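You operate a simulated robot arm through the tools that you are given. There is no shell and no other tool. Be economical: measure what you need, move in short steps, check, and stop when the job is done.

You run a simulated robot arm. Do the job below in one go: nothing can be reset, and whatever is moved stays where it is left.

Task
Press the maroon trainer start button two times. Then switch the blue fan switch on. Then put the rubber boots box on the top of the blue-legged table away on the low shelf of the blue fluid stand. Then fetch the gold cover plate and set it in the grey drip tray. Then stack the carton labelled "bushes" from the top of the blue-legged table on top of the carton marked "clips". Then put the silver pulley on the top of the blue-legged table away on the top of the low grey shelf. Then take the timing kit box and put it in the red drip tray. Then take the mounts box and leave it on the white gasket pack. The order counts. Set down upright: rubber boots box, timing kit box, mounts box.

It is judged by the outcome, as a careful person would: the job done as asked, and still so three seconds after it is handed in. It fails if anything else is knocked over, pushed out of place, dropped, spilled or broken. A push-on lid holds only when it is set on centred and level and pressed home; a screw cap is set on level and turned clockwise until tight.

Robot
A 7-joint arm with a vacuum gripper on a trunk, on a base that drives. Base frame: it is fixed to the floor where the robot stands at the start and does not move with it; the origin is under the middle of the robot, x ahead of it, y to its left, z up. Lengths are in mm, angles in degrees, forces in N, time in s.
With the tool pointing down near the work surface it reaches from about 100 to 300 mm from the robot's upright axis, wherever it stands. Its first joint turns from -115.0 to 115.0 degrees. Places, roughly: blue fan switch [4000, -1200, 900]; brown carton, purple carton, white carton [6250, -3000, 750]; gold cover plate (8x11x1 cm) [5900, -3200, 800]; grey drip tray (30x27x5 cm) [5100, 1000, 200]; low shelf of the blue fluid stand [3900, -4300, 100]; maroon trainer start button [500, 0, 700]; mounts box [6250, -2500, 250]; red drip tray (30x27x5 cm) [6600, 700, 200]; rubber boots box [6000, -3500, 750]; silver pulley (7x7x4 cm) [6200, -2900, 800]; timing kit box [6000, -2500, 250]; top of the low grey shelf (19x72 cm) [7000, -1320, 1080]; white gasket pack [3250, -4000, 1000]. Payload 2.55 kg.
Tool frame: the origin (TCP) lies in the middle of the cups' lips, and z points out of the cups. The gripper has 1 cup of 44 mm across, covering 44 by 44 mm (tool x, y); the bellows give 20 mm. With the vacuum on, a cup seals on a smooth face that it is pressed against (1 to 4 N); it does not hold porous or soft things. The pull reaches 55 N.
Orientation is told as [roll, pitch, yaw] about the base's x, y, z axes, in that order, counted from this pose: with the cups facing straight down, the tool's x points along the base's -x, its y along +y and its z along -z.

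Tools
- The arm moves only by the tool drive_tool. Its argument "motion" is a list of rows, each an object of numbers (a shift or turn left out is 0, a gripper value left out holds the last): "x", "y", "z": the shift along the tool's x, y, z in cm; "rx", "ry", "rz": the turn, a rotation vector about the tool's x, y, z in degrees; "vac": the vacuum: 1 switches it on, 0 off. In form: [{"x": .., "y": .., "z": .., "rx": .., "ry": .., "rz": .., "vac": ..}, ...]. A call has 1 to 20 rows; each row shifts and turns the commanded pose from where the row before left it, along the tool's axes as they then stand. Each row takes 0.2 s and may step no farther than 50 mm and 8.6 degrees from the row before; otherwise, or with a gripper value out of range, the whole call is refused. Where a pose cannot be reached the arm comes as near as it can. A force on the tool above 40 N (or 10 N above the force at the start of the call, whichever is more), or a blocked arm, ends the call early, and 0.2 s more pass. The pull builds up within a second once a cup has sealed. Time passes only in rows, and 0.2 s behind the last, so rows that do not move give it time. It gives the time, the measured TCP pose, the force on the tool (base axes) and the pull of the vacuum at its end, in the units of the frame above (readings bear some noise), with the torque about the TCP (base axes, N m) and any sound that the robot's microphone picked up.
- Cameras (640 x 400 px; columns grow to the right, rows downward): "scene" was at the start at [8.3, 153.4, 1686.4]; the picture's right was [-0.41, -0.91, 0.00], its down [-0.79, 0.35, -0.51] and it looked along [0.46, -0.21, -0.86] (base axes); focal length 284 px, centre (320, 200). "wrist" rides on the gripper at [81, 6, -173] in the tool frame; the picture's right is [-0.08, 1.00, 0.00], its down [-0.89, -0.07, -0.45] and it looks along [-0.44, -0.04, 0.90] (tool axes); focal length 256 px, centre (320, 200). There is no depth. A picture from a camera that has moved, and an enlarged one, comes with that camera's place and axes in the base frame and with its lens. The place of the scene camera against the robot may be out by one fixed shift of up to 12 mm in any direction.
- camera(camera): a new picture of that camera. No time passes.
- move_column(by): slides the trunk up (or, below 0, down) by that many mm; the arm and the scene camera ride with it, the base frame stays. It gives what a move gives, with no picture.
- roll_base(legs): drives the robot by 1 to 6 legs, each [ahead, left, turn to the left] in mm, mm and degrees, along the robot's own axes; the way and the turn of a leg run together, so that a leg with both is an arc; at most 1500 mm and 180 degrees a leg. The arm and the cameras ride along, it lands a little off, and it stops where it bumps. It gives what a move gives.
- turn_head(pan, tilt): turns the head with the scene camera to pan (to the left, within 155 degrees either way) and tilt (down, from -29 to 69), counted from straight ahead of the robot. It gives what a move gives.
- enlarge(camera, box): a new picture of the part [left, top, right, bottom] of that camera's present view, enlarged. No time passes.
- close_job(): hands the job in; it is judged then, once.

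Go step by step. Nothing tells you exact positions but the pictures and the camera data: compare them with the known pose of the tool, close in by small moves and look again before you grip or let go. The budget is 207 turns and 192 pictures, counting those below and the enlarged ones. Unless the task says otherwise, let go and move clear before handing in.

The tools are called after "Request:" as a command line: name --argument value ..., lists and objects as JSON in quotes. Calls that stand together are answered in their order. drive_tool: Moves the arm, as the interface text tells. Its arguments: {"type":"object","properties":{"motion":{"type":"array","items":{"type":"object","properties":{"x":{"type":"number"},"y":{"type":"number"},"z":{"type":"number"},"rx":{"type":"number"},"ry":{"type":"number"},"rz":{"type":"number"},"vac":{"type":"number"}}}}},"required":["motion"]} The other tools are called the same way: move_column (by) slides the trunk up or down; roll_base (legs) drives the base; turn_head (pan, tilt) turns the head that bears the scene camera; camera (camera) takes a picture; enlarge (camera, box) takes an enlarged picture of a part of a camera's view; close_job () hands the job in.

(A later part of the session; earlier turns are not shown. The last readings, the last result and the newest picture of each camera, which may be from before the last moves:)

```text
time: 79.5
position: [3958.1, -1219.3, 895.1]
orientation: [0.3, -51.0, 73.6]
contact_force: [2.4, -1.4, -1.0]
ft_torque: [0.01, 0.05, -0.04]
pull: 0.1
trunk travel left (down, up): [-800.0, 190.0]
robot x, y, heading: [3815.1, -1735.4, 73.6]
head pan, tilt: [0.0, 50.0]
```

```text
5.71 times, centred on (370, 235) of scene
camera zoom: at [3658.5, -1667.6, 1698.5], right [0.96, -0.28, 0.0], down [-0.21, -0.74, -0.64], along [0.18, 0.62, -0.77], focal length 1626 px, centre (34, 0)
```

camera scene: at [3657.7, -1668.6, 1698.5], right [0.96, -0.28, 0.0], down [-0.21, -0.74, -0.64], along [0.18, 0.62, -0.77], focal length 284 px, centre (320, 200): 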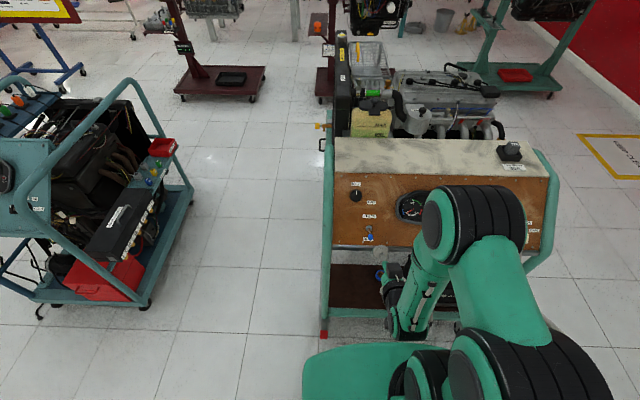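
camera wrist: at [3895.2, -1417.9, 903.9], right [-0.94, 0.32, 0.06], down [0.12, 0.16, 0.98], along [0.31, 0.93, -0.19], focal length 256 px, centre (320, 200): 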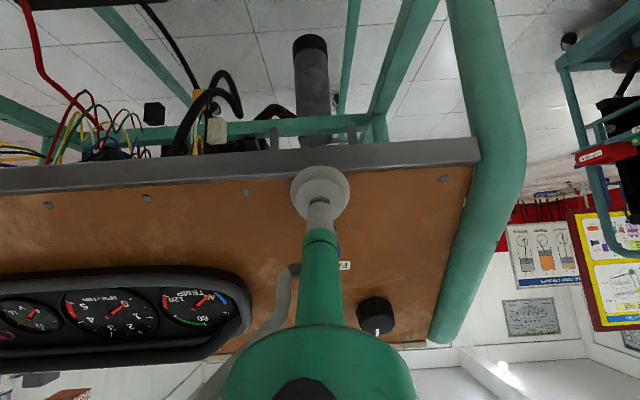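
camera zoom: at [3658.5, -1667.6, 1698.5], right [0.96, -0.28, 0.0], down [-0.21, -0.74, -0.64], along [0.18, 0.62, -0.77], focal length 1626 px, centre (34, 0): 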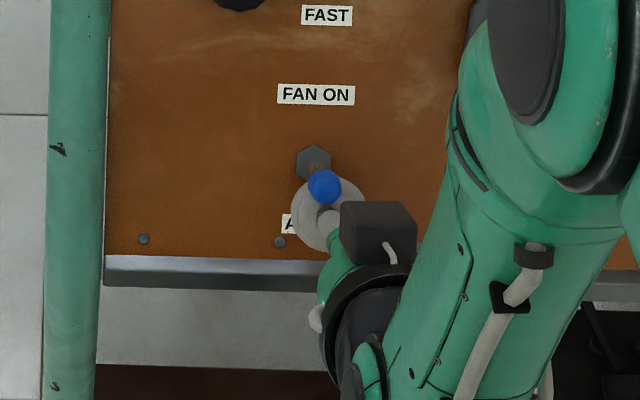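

Request:
drive_tool --motion '[{"x": -0.2}, {"x": -0.2}, {"x": -0.2}, {}]'

Request:
enlarge --camera "scene" --box '[330, 200, 410, 270]'

```text
time: 80.5
position: [3959.7, -1217.3, 899.6]
orientation: [0.3, -51.1, 73.5]
contact_force: [0.2, -0.7, -0.8]
ft_torque: [-0.01, 0.02, -0.03]
pull: 0.1
trunk travel left (down, up): [-800.0, 190.0]
robot x, y, heading: [3816.3, -1737.8, 73.8]
head pan, tilt: [0.0, 50.0]
```

```text
5.71 times, centred on (370, 235) of scene
camera zoom: at [3658.5, -1667.5, 1698.5], right [0.96, -0.28, 0.0], down [-0.21, -0.74, -0.64], along [0.18, 0.62, -0.77], focal length 1626 px, centre (34, 0)
```

zoom: 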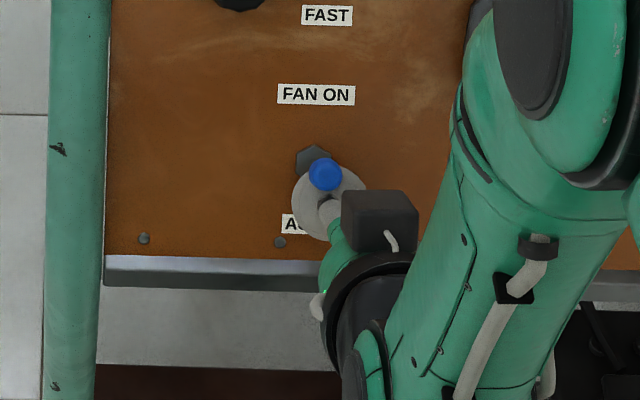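

Request:
drive_tool --motion '[{"x": -0.2}, {}, {}]'

Request:
enlarge --camera "scene" --box '[330, 200, 410, 270]'

```text
time: 81.3
position: [3960.8, -1214.9, 900.7]
orientation: [0.2, -51.1, 73.5]
contact_force: [2.3, -0.2, -0.2]
ft_torque: [-0.02, 0.02, -0.03]
pull: 0.2
trunk travel left (down, up): [-800.0, 190.0]
robot x, y, heading: [3816.7, -1740.3, 73.6]
head pan, tilt: [0.0, 50.0]
```

```text
5.71 times, centred on (370, 235) of scene
camera zoom: at [3658.4, -1667.5, 1698.5], right [0.96, -0.28, 0.0], down [-0.21, -0.74, -0.64], along [0.18, 0.62, -0.77], focal length 1626 px, centre (34, 0)
```

zoom: 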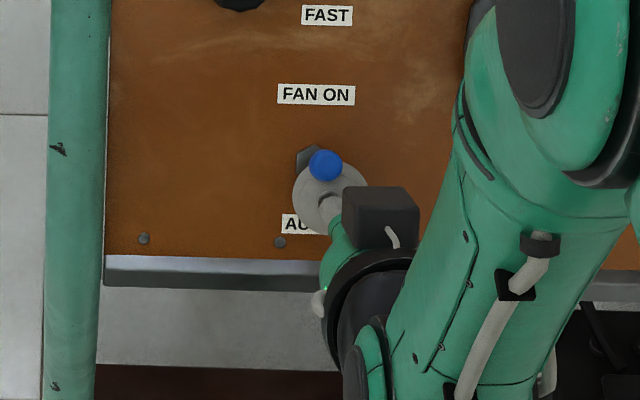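

Request:
drive_tool --motion '[{"x": -0.2}, {"x": -0.1}, {}, {}]'

Request:
enlarge --camera "scene" --box '[330, 200, 410, 270]'

```text
time: 82.3
position: [3961.3, -1213.4, 902.5]
orientation: [0.3, -51.1, 73.4]
contact_force: [2.8, 0.9, 0.2]
ft_torque: [0.02, 0.02, -0.04]
pull: 0.0
trunk travel left (down, up): [-800.0, 190.0]
robot x, y, heading: [3816.4, -1735.2, 73.8]
head pan, tilt: [0.0, 50.0]
```

```text
5.71 times, centred on (370, 235) of scene
camera zoom: at [3658.7, -1667.6, 1698.5], right [0.96, -0.28, 0.0], down [-0.21, -0.74, -0.64], along [0.18, 0.62, -0.77], focal length 1626 px, centre (34, 0)
```

zoom: 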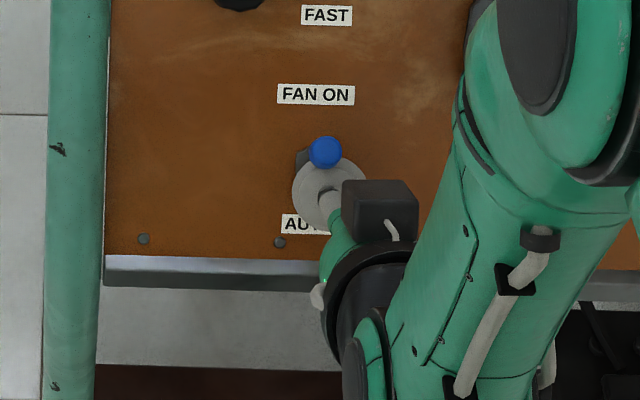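

Request:
drive_tool --motion '[{"x": 0.3}, {"x": 0.3}, {"x": 0.3}, {}]'

Request:
enlarge --camera "scene" --box '[330, 200, 410, 270]'

```text
time: 83.3
position: [3958.1, -1218.7, 895.5]
orientation: [0.2, -51.0, 73.5]
contact_force: [-0.1, 0.0, 0.5]
ft_torque: [0.0, -0.02, 0.02]
pull: 0.1
trunk travel left (down, up): [-800.0, 190.0]
robot x, y, heading: [3817.5, -1736.2, 73.5]
head pan, tilt: [0.0, 50.0]
```

```text
5.71 times, centred on (370, 235) of scene
camera zoom: at [3658.1, -1667.5, 1698.5], right [0.96, -0.28, 0.0], down [-0.21, -0.74, -0.64], along [0.18, 0.62, -0.77], focal length 1626 px, centre (34, 0)
```

zoom: 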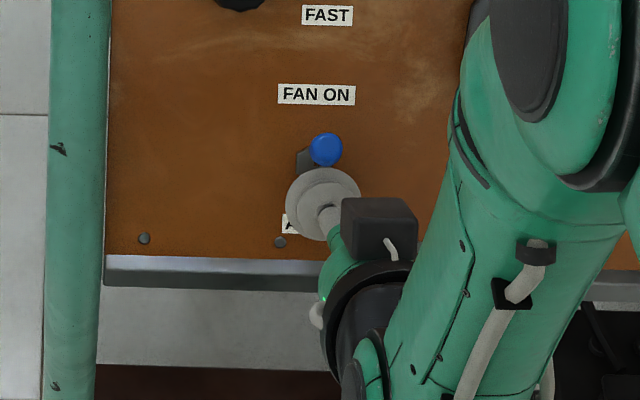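

The lever stays up and the cup has come clear of it. I'll withdraw fully and re-check.

Request:
drive_tool --motion '[{"x": 1}, {"x": 1}, {"x": 1}, {"x": 1}, {}, {"z": -3}, {"z": -4}, {"z": -4}, {"z": -4}, {}]'

Request:
enlarge --camera "scene" --box '[330, 180, 490, 280]'

```text
time: 85.5
position: [3923.1, -1338.2, 968.7]
orientation: [0.4, -53.0, 73.3]
contact_force: [-0.7, 0.1, -0.1]
ft_torque: [-0.04, 0.01, 0.01]
pull: 0.1
trunk travel left (down, up): [-800.0, 190.0]
robot x, y, heading: [3815.8, -1738.9, 73.9]
head pan, tilt: [0.0, 50.0]
```

```text
4.00 times, centred on (410, 230) of scene
camera zoom: at [3658.5, -1666.7, 1698.4], right [0.96, -0.28, 0.0], down [-0.21, -0.74, -0.64], along [0.18, 0.62, -0.77], focal length 1138 px, centre (-40, 80)
```

zoom: 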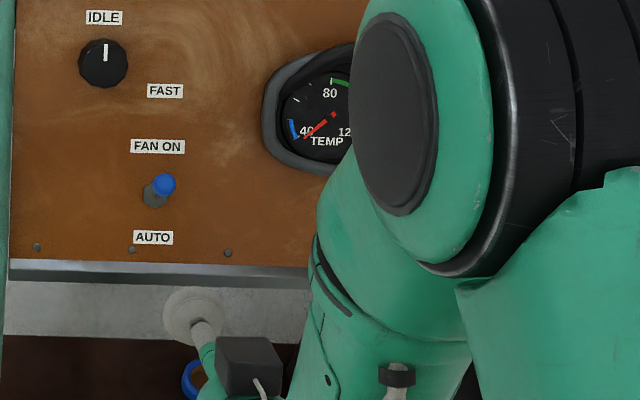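

The switch is at FAN ON. Next is the blue-legged table, so I'll restore the tool to point down, back away and drive towards it.

Request:
drive_tool --motion '[{"ry": 8}, {"ry": 8}, {"ry": 8}, {"ry": 8}, {"ry": 8}, {"ry": 8}, {"ry": 5}, {"x": 3}, {"x": 3}, {}]'

Request:
roll_base --legs '[[-500, 0, 0], [0, 0, -73.8], [1000, -700, 0]]'

Request:
turn_head --pan 0 --tilt 25

Request:
camera --camera "scene"

```text
time: 87.7
position: [3902.6, -1412.9, 960.9]
orientation: [0.2, 2.0, 73.7]
contact_force: [0.3, -0.8, 0.3]
ft_torque: [-0.01, 0.0, -0.01]
pull: 0.0
trunk travel left (down, up): [-800.0, 190.0]
robot x, y, heading: [3815.2, -1735.5, 74.0]
head pan, tilt: [0.0, 50.0]
```

```text
time: 99.6
position: [5040.3, -2882.1, 960.6]
orientation: [0.3, 1.9, -0.2]
contact_force: [-0.2, 0.0, 0.6]
ft_torque: [0.01, 0.0, 0.03]
pull: 0.1
trunk travel left (down, up): [-800.0, 190.0]
robot x, y, heading: [4703.6, -2886.8, 0.2]
head pan, tilt: [0.0, 50.0]
```

```text
time: 100.5
position: [5039.6, -2882.5, 961.3]
orientation: [0.2, 1.9, -0.3]
contact_force: [-0.4, 1.1, 0.1]
ft_torque: [-0.01, 0.04, 0.01]
pull: 0.0
trunk travel left (down, up): [-800.0, 190.0]
robot x, y, heading: [4705.2, -2886.6, 0.0]
head pan, tilt: [0.0, 25.0]
```

```text
149 pictures are left
camera scene: at [4742.6, -2707.9, 1735.9], right [0.0, -1.0, 0.0], down [-0.42, 0.0, -0.91], along [0.91, 0.0, -0.42], focal length 284 px, centre (320, 200)
```

scene: 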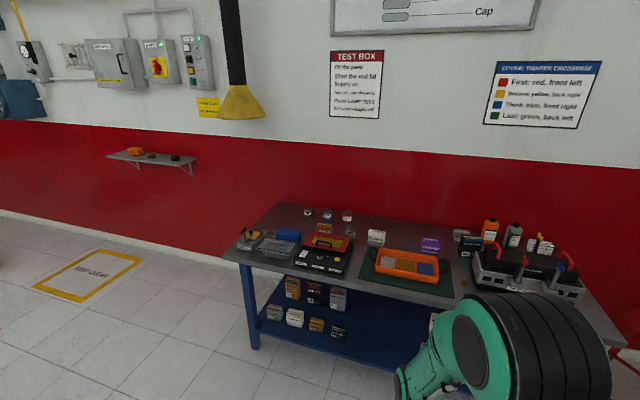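

Request:
enlarge --camera "scene" --box '[220, 195, 420, 345]'

Request:
enlarge --camera "scene" --box '[400, 200, 620, 340]'

```text
2.67 times, centred on (320, 270) of scene
camera zoom: at [4742.6, -2707.9, 1735.9], right [0.0, -1.0, 0.0], down [-0.42, 0.0, -0.91], along [0.91, 0.0, -0.42], focal length 759 px, centre (320, 13)
```

zoom: 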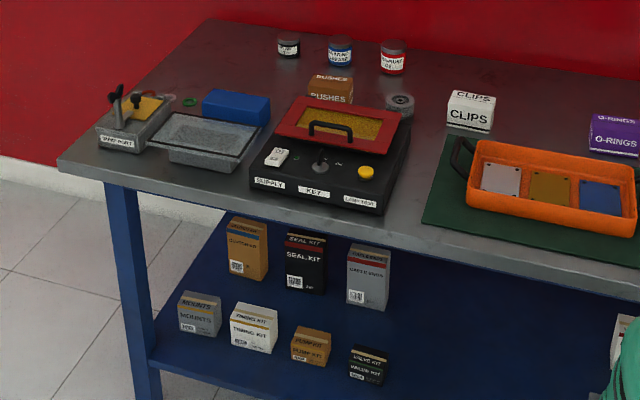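

```text
2.86 times, centred on (510, 270) of scene
camera zoom: at [4742.6, -2707.9, 1735.9], right [0.0, -1.0, 0.0], down [-0.42, 0.0, -0.91], along [0.91, 0.0, -0.42], focal length 813 px, centre (-223, 0)
```

zoom: 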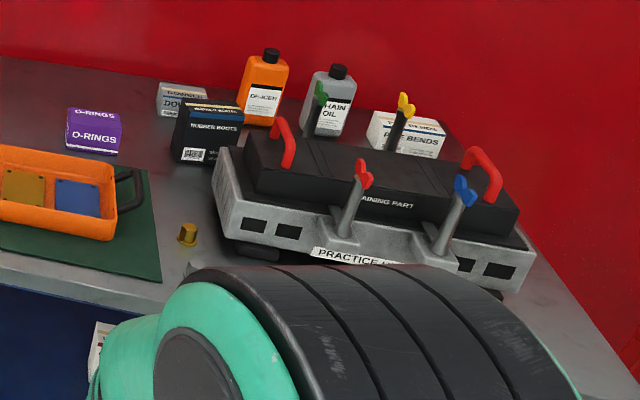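

I can read the labels: rubber boots is the black box, bushes the brown carton, clips the white one, with the pulley and gold plate between. I'll test in free space how far the arm reaches forward with the tool pointing down.

Request:
drive_tool --motion '[{"x": -5}, {"x": -5}, {"x": -5}, {"x": -5}, {"x": -5}, {"x": -5}, {"x": -5}, {"x": -5}, {"x": -5}, {"x": -5}, {}]'

Request:
camera --camera "scene"

```text
time: 102.9
position: [5329.6, -2883.4, 919.7]
orientation: [0.2, 1.9, -0.1]
contact_force: [0.6, -1.1, -0.2]
ft_torque: [0.02, -0.01, 0.0]
pull: 0.1
out of reach, approached as far as the arm can: row 6, 7, 8, 9, 10
trunk travel left (down, up): [-800.0, 190.0]
robot x, y, heading: [4702.6, -2890.8, -0.1]
head pan, tilt: [0.0, 25.0]
```

```text
146 pictures are left
camera scene: at [4742.2, -2707.9, 1735.9], right [0.0, -1.0, 0.0], down [-0.42, 0.0, -0.91], along [0.91, 0.0, -0.42], focal length 284 px, centre (320, 200)
```

scene: 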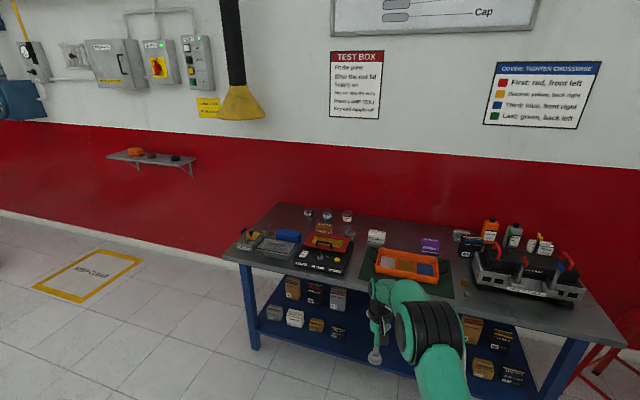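

Reach is about 630 mm ahead at this height. I'll retract, then drive closer and turn about -19.6° to square up to the table near the black rubber boots box.

Request:
drive_tool --motion '[{"x": 5, "z": -1}, {"x": 5, "z": -1}, {"x": 5, "z": -1}, {"x": 5, "z": -1}, {"x": 5, "z": -1}, {"ry": 1.9}, {}]'

Request:
roll_base --legs '[[480, -330, 0], [0, 0, -19.6]]'

Request:
turn_head --pan 0 --tilt 45

Request:
camera --camera "scene"

Request:
camera --camera "wrist"

```text
refused: row 1 steps farther than a row can; nothing moved
```

```text
time: 107.3
position: [5775.0, -3417.7, 918.4]
orientation: [0.1, 1.9, -19.4]
contact_force: [0.0, 0.1, -0.4]
ft_torque: [0.0, 0.04, -0.01]
pull: 0.0
trunk travel left (down, up): [-800.0, 190.0]
robot x, y, heading: [5182.7, -3214.8, -19.4]
head pan, tilt: [0.0, 25.0]
```

```text
time: 108.1
position: [5775.0, -3416.5, 918.9]
orientation: [0.2, 1.9, -19.4]
contact_force: [0.2, -0.1, -1.4]
ft_torque: [-0.02, 0.0, -0.01]
pull: 0.1
trunk travel left (down, up): [-800.0, 190.0]
robot x, y, heading: [5182.2, -3213.7, -19.6]
head pan, tilt: [0.0, 45.0]
```

```text
145 pictures are left
camera scene: at [5268.0, -3051.1, 1705.4], right [-0.33, -0.94, 0.0], down [-0.67, 0.23, -0.71], along [0.67, -0.23, -0.71], focal length 284 px, centre (320, 200)
```

scene: 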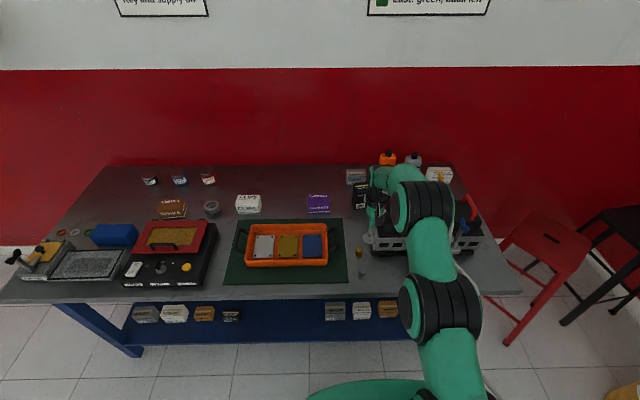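

```text
144 pictures are left
camera wrist: at [5706.7, -3386.5, 1093.0], right [0.41, 0.91, 0.0], down [0.83, -0.37, 0.42], along [0.38, -0.17, -0.91], focal length 256 px, centre (320, 200)
```

wrist: 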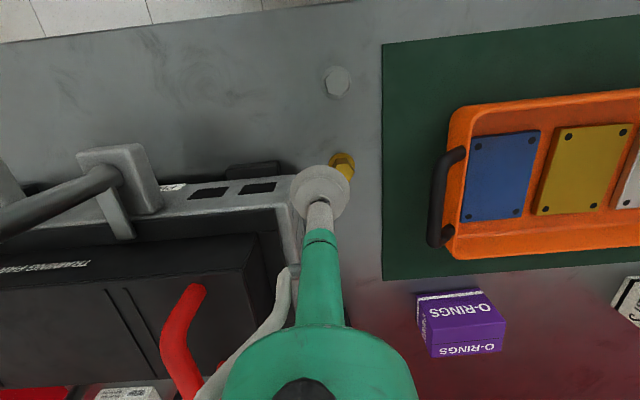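

The base moved with the arm still extended, since the retract call was refused, but nothing was touched. I'll raise and retract the arm for a clear view of the boots box.

Request:
drive_tool --motion '[{"z": -4}, {"x": 4.5}, {"x": 4.5}, {"x": 4.5}, {"x": 4.5}, {"x": 4.5}, {"x": 4.5}, {"ry": 1.9}, {}]'

Request:
camera --camera "scene"

Request:
enlarge --camera "scene" --box '[280, 140, 500, 280]'

```text
time: 110.1
position: [5505.5, -3321.2, 960.8]
orientation: [0.3, 3.7, -19.4]
contact_force: [0.4, 0.4, 0.0]
ft_torque: [-0.03, 0.0, -0.02]
pull: 0.0
out of reach, approached as far as the arm can: row 1
trunk travel left (down, up): [-800.0, 190.0]
robot x, y, heading: [5183.2, -3209.9, -19.3]
head pan, tilt: [0.0, 45.0]
```

```text
143 pictures are left
camera scene: at [5266.6, -3050.7, 1705.4], right [-0.33, -0.94, 0.0], down [-0.67, 0.23, -0.71], along [0.67, -0.23, -0.71], focal length 284 px, centre (320, 200)
```

scene: 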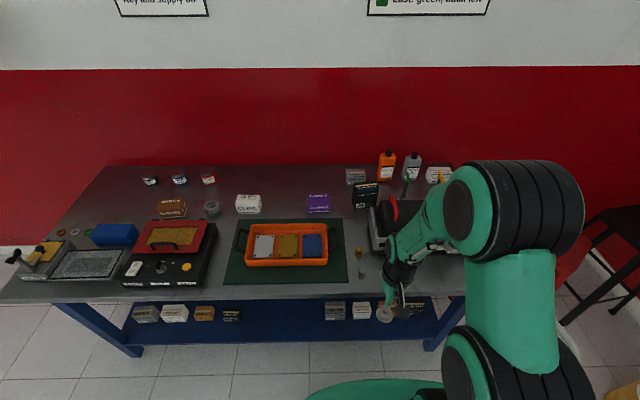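

```text
2.86 times, centred on (390, 210) of scene
camera zoom: at [5266.6, -3050.7, 1705.4], right [-0.33, -0.94, 0.0], down [-0.67, 0.23, -0.71], along [0.67, -0.23, -0.71], focal length 813 px, centre (120, 171)
```

zoom: 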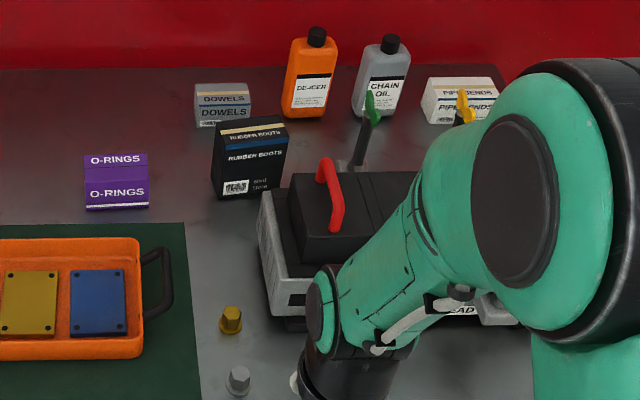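

The boots box centre is about 960 mm ahead and the table edge about 500 mm. I'll test whether reach grows with the trunk higher and the tool relatively lower.

Request:
move_column --by 185

Request:
drive_tool --motion '[{"z": 4.5, "ry": -3.5}, {"z": 4.5}, {"z": 4.5}, {"z": 4.5}, {"x": -5}, {"x": -5}, {"x": -5}, {"x": -5}, {"x": -5}, {"x": -5}, {"x": -5}, {"x": -5}, {"x": -5}, {}]'

```text
time: 112.1
position: [5506.7, -3321.9, 1144.4]
orientation: [0.2, 3.7, -19.5]
contact_force: [1.0, -0.3, 1.2]
ft_torque: [0.0, -0.02, 0.0]
pull: 0.0
trunk travel left (down, up): [-985.0, 5.0]
robot x, y, heading: [5183.1, -3216.1, -19.3]
head pan, tilt: [0.0, 45.0]
```

```text
time: 115.1
position: [5801.4, -3425.6, 967.4]
orientation: [0.2, 0.2, -19.4]
contact_force: [0.3, 0.0, 0.2]
ft_torque: [-0.04, 0.02, -0.03]
pull: 0.0
out of reach, approached as far as the arm can: row 11, 12, 13
trunk travel left (down, up): [-985.0, 5.0]
robot x, y, heading: [5185.0, -3212.4, -19.5]
head pan, tilt: [0.0, 45.0]
```

Maximum reach pointing down is about 655 mm, so I'll take the boots box by its front face with the tool near horizontal. To keep the wrist camera clear of the table I'll retract and roll the tool 180° so the camera ends up on top.

Request:
drive_tool --motion '[{"z": -3}, {"x": 4.5}, {"x": 4.5}, {"x": 4.5}, {"x": 4.5}, {"x": 4.5}, {}]'

Request:
drive_tool --motion '[{"rz": 8.5}, {"rz": 8.5}, {"rz": 8.5}, {"rz": 8.5}, {"rz": 8.5}, {"rz": 8.5}, {"rz": 8.5}, {"rz": 8.5}, {"rz": 8.5}, {"rz": 8.5}, {"rz": 8.5}, {"rz": 8.5}, {"rz": 8.5}, {"rz": 8.5}, {"rz": 8.5}, {"rz": 8.5}, {"rz": 8.5}, {"rz": 8.5}, {"rz": 8.5}, {"rz": 8.5}]'

```text
time: 116.7
position: [5587.7, -3351.7, 997.4]
orientation: [0.2, 0.2, -19.4]
contact_force: [-0.1, -0.2, -0.3]
ft_torque: [-0.01, 0.04, -0.03]
pull: 0.0
trunk travel left (down, up): [-985.0, 5.0]
robot x, y, heading: [5184.1, -3217.3, -19.3]
head pan, tilt: [0.0, 45.0]
```

```text
time: 120.9
position: [5587.5, -3351.0, 996.6]
orientation: [-0.2, -0.2, 170.5]
contact_force: [0.2, 0.1, -0.8]
ft_torque: [0.02, 0.02, 0.03]
pull: 0.0
trunk travel left (down, up): [-985.0, 5.0]
robot x, y, heading: [5177.9, -3215.4, -19.3]
head pan, tilt: [0.0, 45.0]
```

Request:
drive_tool --motion '[{"rz": 2.5, "x": 4}, {"x": 4}, {"x": 4}, {"ry": 8.5}, {"ry": 8.5}, {"ry": 8.5}, {"ry": 8.5}, {"ry": 8.5}, {"ry": 8.5}, {"ry": 8.5}, {"ry": 8.5}, {}]'

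Request:
camera --camera "wrist"

Request:
camera --camera "scene"

```text
time: 123.5
position: [5720.0, -3402.8, 1000.8]
orientation: [-0.8, 63.4, 167.6]
contact_force: [-0.6, 0.1, 0.1]
ft_torque: [0.01, 0.01, 0.01]
pull: 0.1
out of reach, approached as far as the arm can: row 1, 3, 6, 8, 9, 10, 11
trunk travel left (down, up): [-985.0, 5.0]
robot x, y, heading: [5183.3, -3212.7, -19.3]
head pan, tilt: [0.0, 45.0]
```

```text
141 pictures are left
camera wrist: at [5602.7, -3386.8, 1150.1], right [-0.24, -0.97, -0.08], down [-0.77, 0.24, -0.6], along [0.6, -0.08, -0.8], focal length 256 px, centre (320, 200)
```

wrist: 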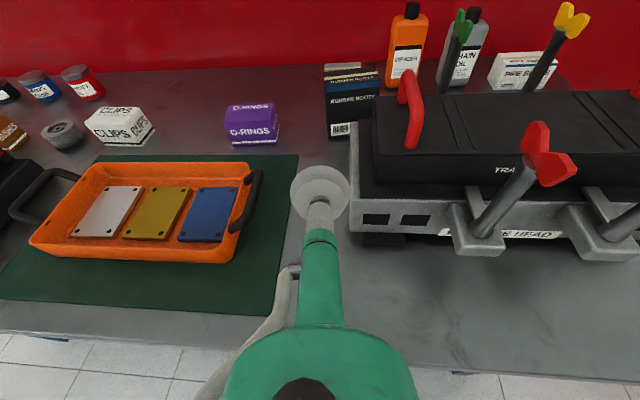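

```text
140 pictures are left
camera scene: at [5266.8, -3051.0, 1890.4], right [-0.33, -0.94, 0.0], down [-0.67, 0.23, -0.71], along [0.67, -0.23, -0.71], focal length 284 px, centre (320, 200)
```

scene: 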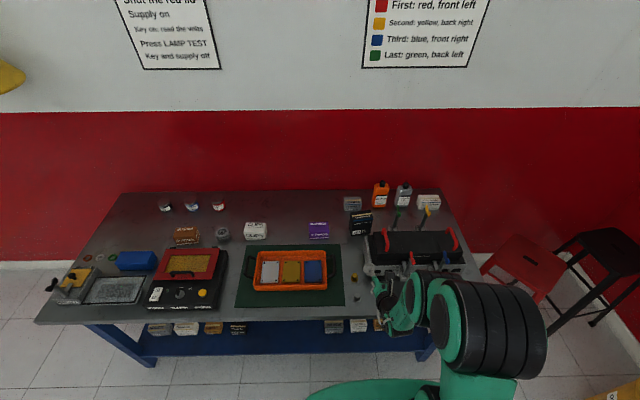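

Request:
enlarge --camera "scene" --box '[300, 180, 420, 260]'

Request:
enlarge --camera "wrist" --box '[280, 40, 440, 160]'

```text
5.00 times, centred on (360, 220) of scene
camera zoom: at [5266.8, -3051.0, 1890.4], right [-0.33, -0.94, 0.0], down [-0.67, 0.23, -0.71], along [0.67, -0.23, -0.71], focal length 1422 px, centre (120, 100)
```

zoom: 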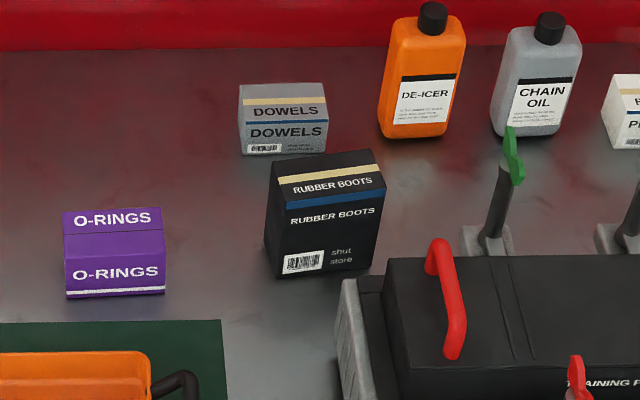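

```text
3.33 times, centred on (360, 100) of wrist
camera zoom: at [5602.7, -3386.8, 1150.1], right [-0.24, -0.97, -0.08], down [-0.77, 0.24, -0.6], along [0.6, -0.08, -0.8], focal length 853 px, centre (187, 533)
```

zoom: 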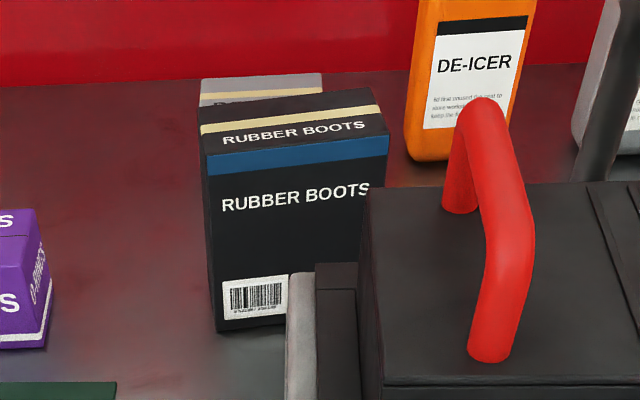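

The table top is at z≈790, the boots box front-left-top corner near [6028, -3475, 906], and its face is yawed about -11°. The practice head's rail is close, so I'll grip the upper-left of the front face, coming in from the left. First I'll drive 150 mm closer and level the tool more.

Request:
roll_base --legs '[[150, 0, 0]]'

Request:
drive_tool --motion '[{"x": 4}, {"y": -4}, {"z": -4}, {"ry": 6}, {"ry": 6}, {"z": -4, "ry": 4}, {}]'

Request:
camera --camera "wrist"

```text
time: 124.9
position: [5863.0, -3451.9, 1000.1]
orientation: [-0.9, 63.2, 167.5]
contact_force: [0.3, 0.2, 0.5]
ft_torque: [-0.01, 0.0, -0.01]
pull: 0.0
trunk travel left (down, up): [-985.0, 5.0]
robot x, y, heading: [5321.4, -3267.2, -19.5]
head pan, tilt: [0.0, 45.0]
```

```text
time: 126.5
position: [5855.1, -3451.2, 1102.9]
orientation: [-1.4, 65.1, 167.4]
contact_force: [0.4, -0.3, 0.1]
ft_torque: [0.01, 0.01, 0.0]
pull: 0.0
out of reach, approached as far as the arm can: row 2, 3, 4, 5, 6
trunk travel left (down, up): [-985.0, 5.0]
robot x, y, heading: [5324.7, -3267.0, -19.1]
head pan, tilt: [0.0, 45.0]
```

```text
137 pictures are left
camera wrist: at [5733.1, -3436.5, 1247.8], right [-0.23, -0.97, -0.08], down [-0.75, 0.23, -0.62], along [0.62, -0.08, -0.78], focal length 256 px, centre (320, 200)
```

wrist: 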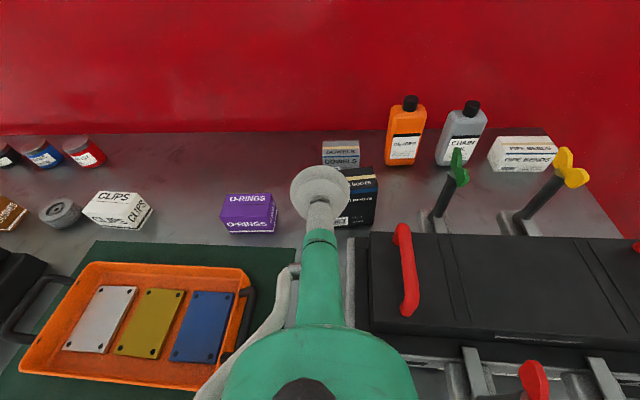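

The tool hits a joint limit near 65° tilt. I'll see whether easing the roll or lowering the arm frees it.

Request:
drive_tool --motion '[{"rz": -8}, {"rz": -8}, {"ry": 5}, {"ry": 5}, {}]'

Request:
drive_tool --motion '[{"z": -2, "x": -3}, {"x": -4}, {"x": -4}, {"ry": 5}, {"ry": 5}, {}]'

```text
time: 127.7
position: [5878.3, -3462.6, 1113.9]
orientation: [33.4, 63.8, -154.1]
contact_force: [0.1, 0.4, 0.1]
ft_torque: [-0.01, 0.03, 0.03]
pull: 0.0
out of reach, approached as far as the arm can: row 1, 3, 4
trunk travel left (down, up): [-985.0, 5.0]
robot x, y, heading: [5324.7, -3265.4, -18.9]
head pan, tilt: [0.0, 45.0]
```

```text
time: 129.1
position: [5928.4, -3531.5, 1050.2]
orientation: [49.2, 71.4, -137.1]
contact_force: [0.2, 0.3, 0.1]
ft_torque: [-0.02, -0.03, -0.05]
pull: 0.1
out of reach, approached as far as the arm can: row 1, 2, 3, 4, 5
trunk travel left (down, up): [-985.0, 5.0]
robot x, y, heading: [5328.3, -3264.7, -19.1]
head pan, tilt: [0.0, 45.0]
```

Request:
camera --camera "scene"

Request:
camera --camera "wrist"

```text
136 pictures are left
camera scene: at [5408.9, -3100.1, 1890.4], right [-0.33, -0.94, 0.0], down [-0.67, 0.23, -0.71], along [0.67, -0.23, -0.71], focal length 284 px, centre (320, 200)
```

scene: 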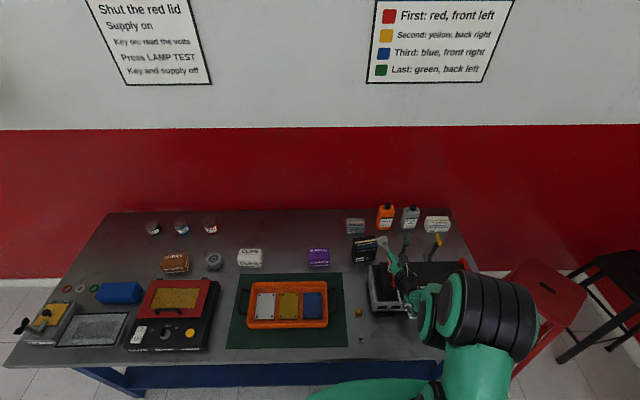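

```text
135 pictures are left
camera wrist: at [5778.6, -3497.9, 1163.1], right [-0.1, -0.98, 0.17], down [-0.64, -0.07, -0.77], along [0.77, -0.18, -0.62], focal length 256 px, centre (320, 200)
```

wrist: 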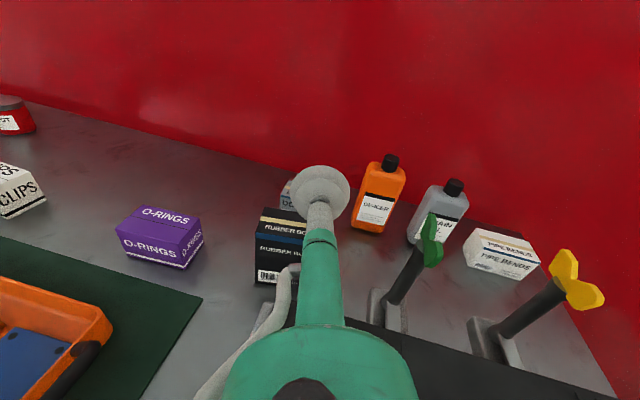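

The tool is now almost level with the camera on top, pointing at heading about -7°. I'll draw back and left of the box, then aim slightly down and right.

Request:
drive_tool --motion '[{"x": -0.3, "y": -1.5, "z": -3.1}, {"x": -0.3, "y": -1.5, "z": -3.1}, {"rx": -4.7, "ry": -5.1, "rz": 1}, {"rx": -4.7, "ry": -5.1, "rz": 1}, {}]'

Request:
camera --camera "wrist"

```text
time: 130.3
position: [5922.2, -3548.1, 1043.6]
orientation: [36.6, 65.5, -159.6]
contact_force: [0.0, 0.0, -0.1]
ft_torque: [0.02, 0.02, 0.01]
pull: 0.0
out of reach, approached as far as the arm can: row 1, 2, 4
trunk travel left (down, up): [-985.0, 5.0]
robot x, y, heading: [5322.9, -3265.7, -19.1]
head pan, tilt: [0.0, 45.0]
```

```text
134 pictures are left
camera wrist: at [5798.1, -3490.6, 1174.8], right [-0.26, -0.95, 0.18], down [-0.73, 0.07, -0.68], along [0.63, -0.3, -0.71], focal length 256 px, centre (320, 200)
```

wrist: 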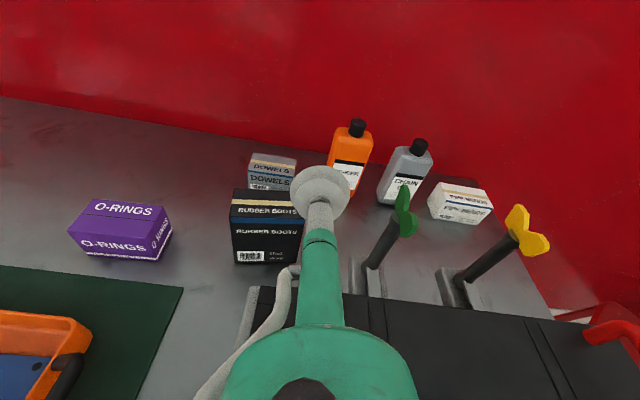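

The aim is now just what I want (heading about -19°, 19° below level). I'll keep this arm posture and place it by moving the base and trunk instead.

Request:
roll_base --legs '[[0, 75, 0]]'

Request:
camera --camera "wrist"

Request:
camera --camera "scene"

```text
time: 131.4
position: [5945.4, -3477.4, 1043.2]
orientation: [36.7, 65.3, -159.3]
contact_force: [-0.3, 0.1, 0.8]
ft_torque: [-0.01, 0.04, 0.01]
pull: 0.0
trunk travel left (down, up): [-985.0, 5.0]
robot x, y, heading: [5350.4, -3191.6, -19.1]
head pan, tilt: [0.0, 45.0]
```

```text
133 pictures are left
camera wrist: at [5822.8, -3419.0, 1175.0], right [-0.26, -0.95, 0.18], down [-0.73, 0.07, -0.68], along [0.63, -0.3, -0.71], focal length 256 px, centre (320, 200)
```

wrist: 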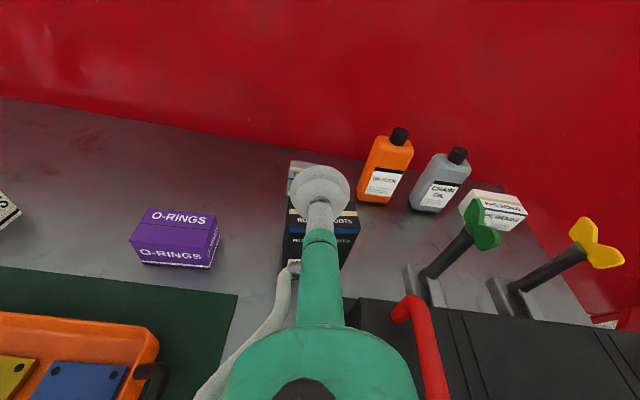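

```text
132 pictures are left
camera scene: at [5435.2, -3029.2, 1890.3], right [-0.33, -0.94, 0.0], down [-0.67, 0.23, -0.71], along [0.67, -0.23, -0.71], focal length 284 px, centre (320, 200)
```

scene: 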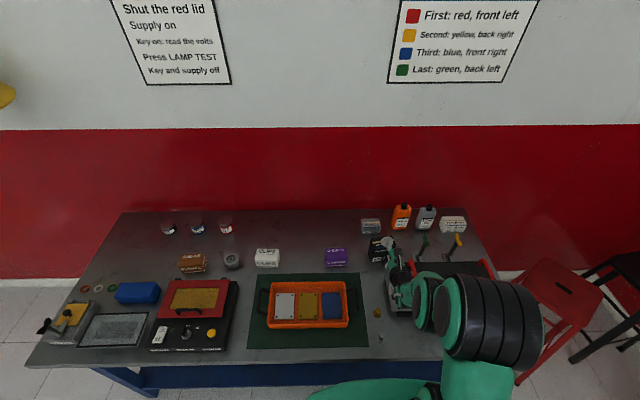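

Request:
move_column --by -100

Request:
camera --camera "wrist"

Request:
enlarge --camera "scene" --box '[330, 180, 510, 310]'

```text
time: 132.7
position: [5945.9, -3476.6, 943.6]
orientation: [36.8, 65.4, -159.5]
contact_force: [-0.6, 0.3, -0.3]
ft_torque: [0.03, -0.02, 0.01]
pull: 0.0
trunk travel left (down, up): [-885.0, 105.0]
robot x, y, heading: [5348.5, -3195.0, -19.3]
head pan, tilt: [0.0, 45.0]
```

```text
131 pictures are left
camera wrist: at [5822.5, -3419.8, 1075.0], right [-0.26, -0.95, 0.18], down [-0.73, 0.07, -0.68], along [0.63, -0.3, -0.71], focal length 256 px, centre (320, 200)
```

wrist: 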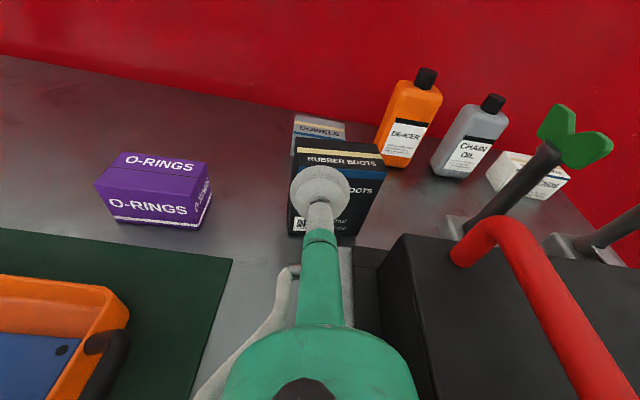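

```text
3.08 times, centred on (420, 245) of scene
camera zoom: at [5434.7, -3030.5, 1790.4], right [-0.33, -0.94, 0.0], down [-0.67, 0.23, -0.71], along [0.67, -0.23, -0.71], focal length 875 px, centre (12, 62)
```

zoom: 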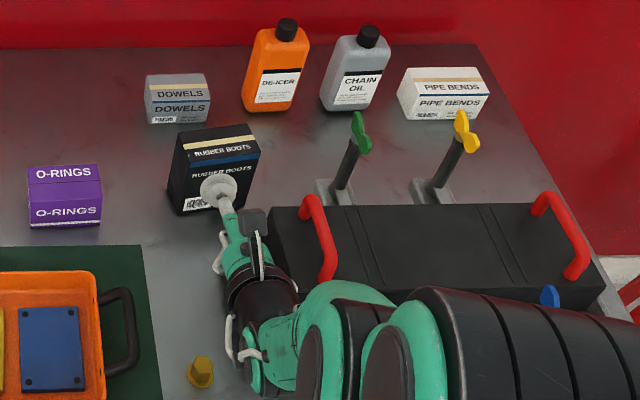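

Request:
move_column --by -40

Request:
drive_tool --motion '[{"z": 2}, {"z": 2}, {}]'

Request:
camera --camera "wrist"

Request:
enlarge --camera "scene" --box '[330, 180, 450, 270]'

```text
time: 133.5
position: [5946.2, -3476.1, 903.6]
orientation: [36.6, 65.3, -159.5]
contact_force: [-1.1, 0.6, 0.3]
ft_torque: [0.0, -0.05, 0.02]
pull: 0.1
trunk travel left (down, up): [-845.0, 145.0]
robot x, y, heading: [5350.6, -3196.4, -19.3]
head pan, tilt: [0.0, 45.0]
```

```text
time: 134.3
position: [5984.8, -3490.6, 899.6]
orientation: [38.7, 66.0, -157.5]
contact_force: [-5.9, 6.8, 18.5]
ft_torque: [0.4, 2.5, -0.73]
pull: 0.2
trunk travel left (down, up): [-845.0, 145.0]
robot x, y, heading: [5350.0, -3190.0, -19.1]
head pan, tilt: [0.0, 45.0]
stopped in row 3: the force on the tool passed its limit at 42 N (the readings are from after the stop); the commanded pose is now the measured one
```

```text
129 pictures are left
camera wrist: at [5858.4, -3432.2, 1028.2], right [-0.26, -0.95, 0.18], down [-0.72, 0.06, -0.69], along [0.65, -0.31, -0.7], focal length 256 px, centre (320, 200)
```

wrist: 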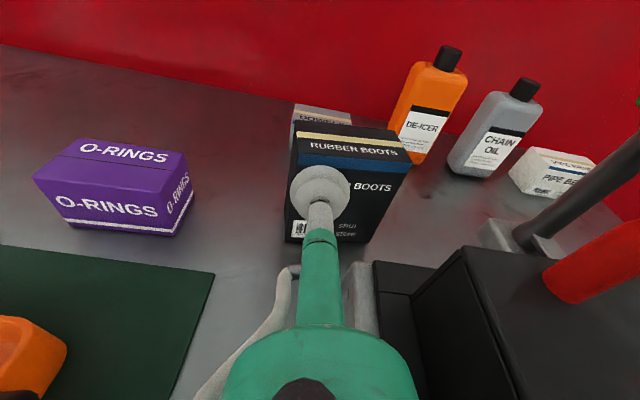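

```text
4.44 times, centred on (390, 225) of scene
camera zoom: at [5431.1, -3027.0, 1750.4], right [-0.33, -0.94, 0.0], down [-0.67, 0.23, -0.71], along [0.67, -0.23, -0.71], focal length 1264 px, centre (9, 89)
```

zoom: 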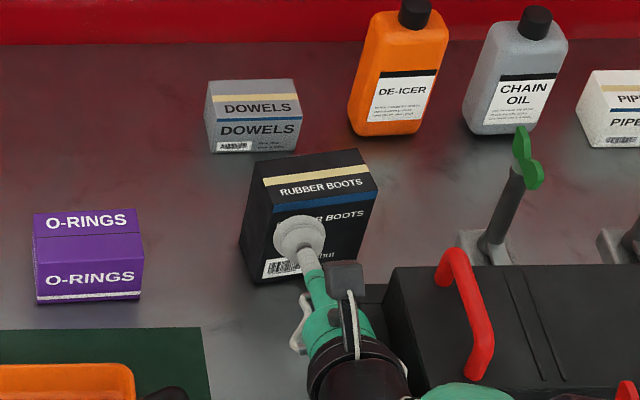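

The wrist touched the practice head's rail, so a front grip isn't possible in this spot. I'll back out, rise and return the tool to pointing down. Then I'll grip the box by its top with a slight forward tilt and shift it to free space, to re-grip it from the front there.

Request:
drive_tool --motion '[{"x": 1, "z": -1}, {"x": 1, "z": -3}, {"z": -4}, {"z": -3}, {}]'

Request:
move_column --by 145

Request:
drive_tool --motion '[{"ry": -8}, {"ry": -8}, {"ry": -8}, {"ry": -8}, {"ry": -8}, {"ry": -8}, {"ry": -8}, {"ry": -8}, {}]'

Request:
camera --camera "scene"

```text
time: 135.5
position: [5903.7, -3463.4, 951.7]
orientation: [36.9, 65.3, -159.3]
contact_force: [-0.3, -0.3, 0.4]
ft_torque: [0.01, -0.03, 0.0]
pull: 0.0
out of reach, approached as far as the arm can: row 4
trunk travel left (down, up): [-845.0, 145.0]
robot x, y, heading: [5347.7, -3193.0, -19.1]
head pan, tilt: [0.0, 45.0]
```

```text
time: 137.2
position: [5904.1, -3462.4, 1096.8]
orientation: [36.8, 65.3, -159.5]
contact_force: [-1.0, 0.9, 0.7]
ft_torque: [0.03, -0.01, 0.01]
pull: 0.2
trunk travel left (down, up): [-990.0, 0.0]
robot x, y, heading: [5347.2, -3190.9, -19.3]
head pan, tilt: [0.0, 45.0]
```

```text
time: 139.2
position: [5903.2, -3461.3, 1097.7]
orientation: [36.8, 65.4, -159.3]
contact_force: [0.6, -0.2, 0.0]
ft_torque: [0.02, -0.01, -0.01]
pull: 0.1
out of reach, approached as far as the arm can: row 1, 2, 3, 4, 5, 6, 7, 8
trunk travel left (down, up): [-990.0, 0.0]
robot x, y, heading: [5347.7, -3191.4, -19.1]
head pan, tilt: [0.0, 45.0]
```

```text
127 pictures are left
camera scene: at [5434.3, -3029.8, 1895.4], right [-0.33, -0.94, 0.0], down [-0.67, 0.23, -0.71], along [0.67, -0.23, -0.71], focal length 284 px, centre (320, 200)
```

scene: 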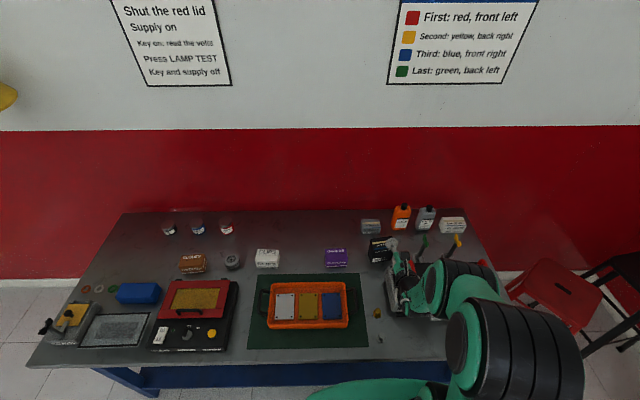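

Request:
drive_tool --motion '[{"rz": -8.5}, {"rz": -8.5}, {"rz": -8.5}, {"rz": -8.5}, {"rz": -8.5}, {"rz": -8.5}, {"rz": -8.5}, {"rz": -8.5}, {"rz": -8.5}, {"rz": -8.5}, {"rz": -8.5}, {"rz": -8.5}, {"rz": -8.5}, {"rz": -8.5}, {"rz": -8.5}, {"rz": -8.5}, {}, {}]'

```text
time: 143.0
position: [5903.9, -3462.7, 1097.6]
orientation: [53.5, -55.9, -77.3]
contact_force: [-1.1, 0.2, -0.4]
ft_torque: [0.03, -0.01, 0.01]
pull: 0.0
trunk travel left (down, up): [-990.0, 0.0]
robot x, y, heading: [5348.9, -3191.0, -19.1]
head pan, tilt: [0.0, 45.0]
```

The roll is back near neutral. Now I'll turn the tool down about the robot's right axis.

Request:
drive_tool --motion '[{"rx": 3.8, "ry": 7.04}, {"rx": 3.8, "ry": 7.04}, {"rx": 3.8, "ry": 7.04}, {"rx": 3.8, "ry": 7.04}, {"rx": 3.8, "ry": 7.04}, {"rx": 3.8, "ry": 7.04}, {"rx": 3.8, "ry": 7.04}, {}, {}]'

```text
time: 145.0
position: [5917.9, -3455.2, 1101.5]
orientation: [15.3, -21.3, -49.5]
contact_force: [0.1, -0.4, 0.4]
ft_torque: [0.02, -0.01, 0.0]
pull: 0.1
out of reach, approached as far as the arm can: row 6, 7
trunk travel left (down, up): [-990.0, 0.0]
robot x, y, heading: [5350.2, -3189.7, -19.2]
head pan, tilt: [0.0, 45.0]
```

Request:
turn_head --pan 0 --tilt 69

Request:
camera --camera "scene"

Request:
camera --camera "wrist"

```text
time: 145.9
position: [5918.0, -3454.8, 1102.1]
orientation: [15.5, -21.3, -49.5]
contact_force: [-0.1, 0.0, 1.0]
ft_torque: [-0.01, 0.02, 0.01]
pull: 0.1
trunk travel left (down, up): [-990.0, 0.0]
robot x, y, heading: [5347.1, -3193.8, -19.0]
head pan, tilt: [0.0, 68.8]
```

```text
126 pictures are left
camera scene: at [5410.4, -3021.5, 1866.6], right [-0.33, -0.94, 0.0], down [-0.88, 0.31, -0.36], along [0.34, -0.12, -0.93], focal length 284 px, centre (320, 200)
```

scene: 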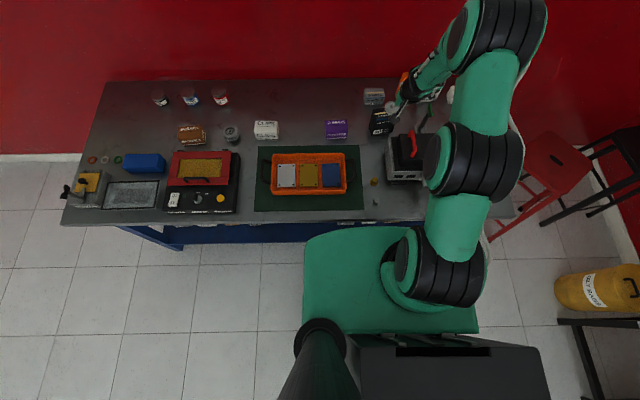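

```text
125 pictures are left
camera wrist: at [5800.1, -3378.3, 1229.0], right [0.72, 0.64, 0.27], down [0.3, -0.64, 0.71], along [0.63, -0.42, -0.65], focal length 256 px, centre (320, 200)
```

wrist: 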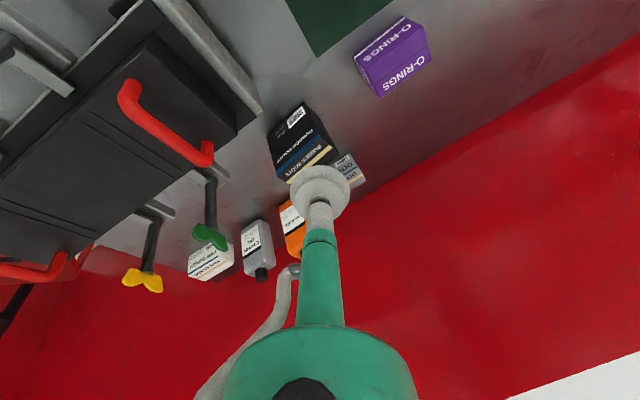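

I now see the arm mount rides the trunk above the table, with the shoulder right of centre, so reach is best towards the right. I'll unroll the tool and shift the base 75 mm ahead and 60 mm left.

Request:
roll_base --legs '[[75, 60, 0]]'

Request:
drive_tool --motion '[{"rz": -8}, {"rz": -8}, {"rz": -8}, {"rz": -6}, {}]'

Request:
camera --camera "scene"

```text
time: 147.0
position: [6009.0, -3424.1, 1102.5]
orientation: [15.5, -21.2, -49.6]
contact_force: [-0.5, -0.2, -0.3]
ft_torque: [0.04, 0.01, -0.03]
pull: 0.0
trunk travel left (down, up): [-990.0, 0.0]
robot x, y, heading: [5439.7, -3164.1, -18.9]
head pan, tilt: [0.0, 68.8]
```

```text
time: 148.2
position: [6008.7, -3425.3, 1103.0]
orientation: [2.0, -25.9, -16.9]
contact_force: [0.2, -0.7, -0.6]
ft_torque: [-0.02, 0.01, -0.02]
pull: 0.1
trunk travel left (down, up): [-990.0, 0.0]
robot x, y, heading: [5440.2, -3164.4, -19.3]
head pan, tilt: [0.0, 68.8]
```

```text
124 pictures are left
camera scene: at [5501.5, -2990.8, 1866.5], right [-0.33, -0.94, 0.0], down [-0.88, 0.31, -0.36], along [0.34, -0.12, -0.93], focal length 284 px, centre (320, 200)
```

scene: 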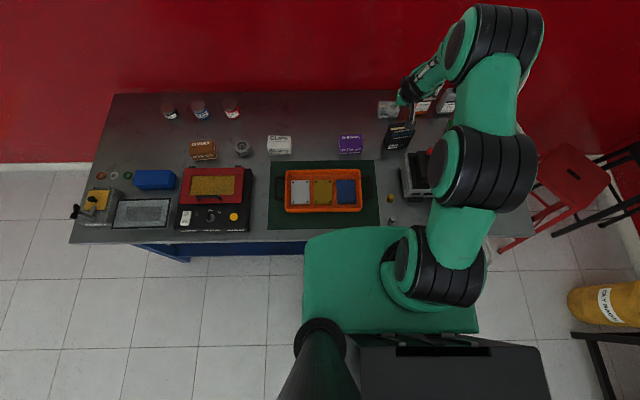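

Request:
drive_tool --motion '[{"ry": 6}, {"ry": 6}, {"z": 3.8, "x": -0.7, "y": -2.2}, {"z": 3.8, "x": -0.7, "y": -2.2}, {"z": 3.8, "x": -0.7, "y": -2.2}, {"z": 3.8, "x": -0.7, "y": -2.2}, {}, {}]'

Request:
camera --camera "wrist"

Request:
enlarge --camera "scene" --box '[340, 60, 500, 160]'

```text
time: 150.0
position: [6046.3, -3523.1, 957.5]
orientation: [1.8, -13.9, -16.6]
contact_force: [0.2, -0.8, -0.2]
ft_torque: [0.03, -0.02, 0.02]
pull: 0.1
trunk travel left (down, up): [-990.0, 0.0]
robot x, y, heading: [5440.3, -3164.1, -19.1]
head pan, tilt: [0.0, 68.8]
```

```text
123 pictures are left
camera wrist: at [5932.0, -3488.9, 1104.4], right [0.35, 0.94, 0.05], down [0.7, -0.3, 0.65], along [0.62, -0.19, -0.76], focal length 256 px, centre (320, 200)
```

wrist: 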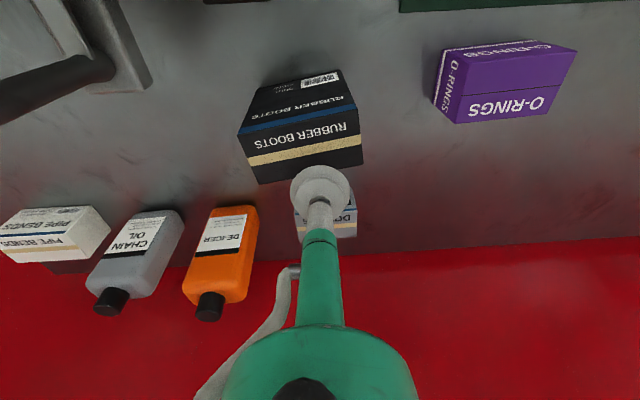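

```text
4.00 times, centred on (420, 110) of scene
camera zoom: at [5501.4, -2991.4, 1866.5], right [-0.33, -0.94, 0.0], down [-0.88, 0.31, -0.36], along [0.34, -0.12, -0.93], focal length 1138 px, centre (-80, 560)
```

zoom: 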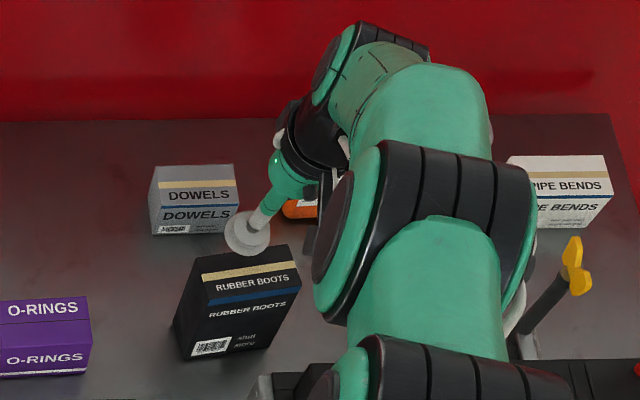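

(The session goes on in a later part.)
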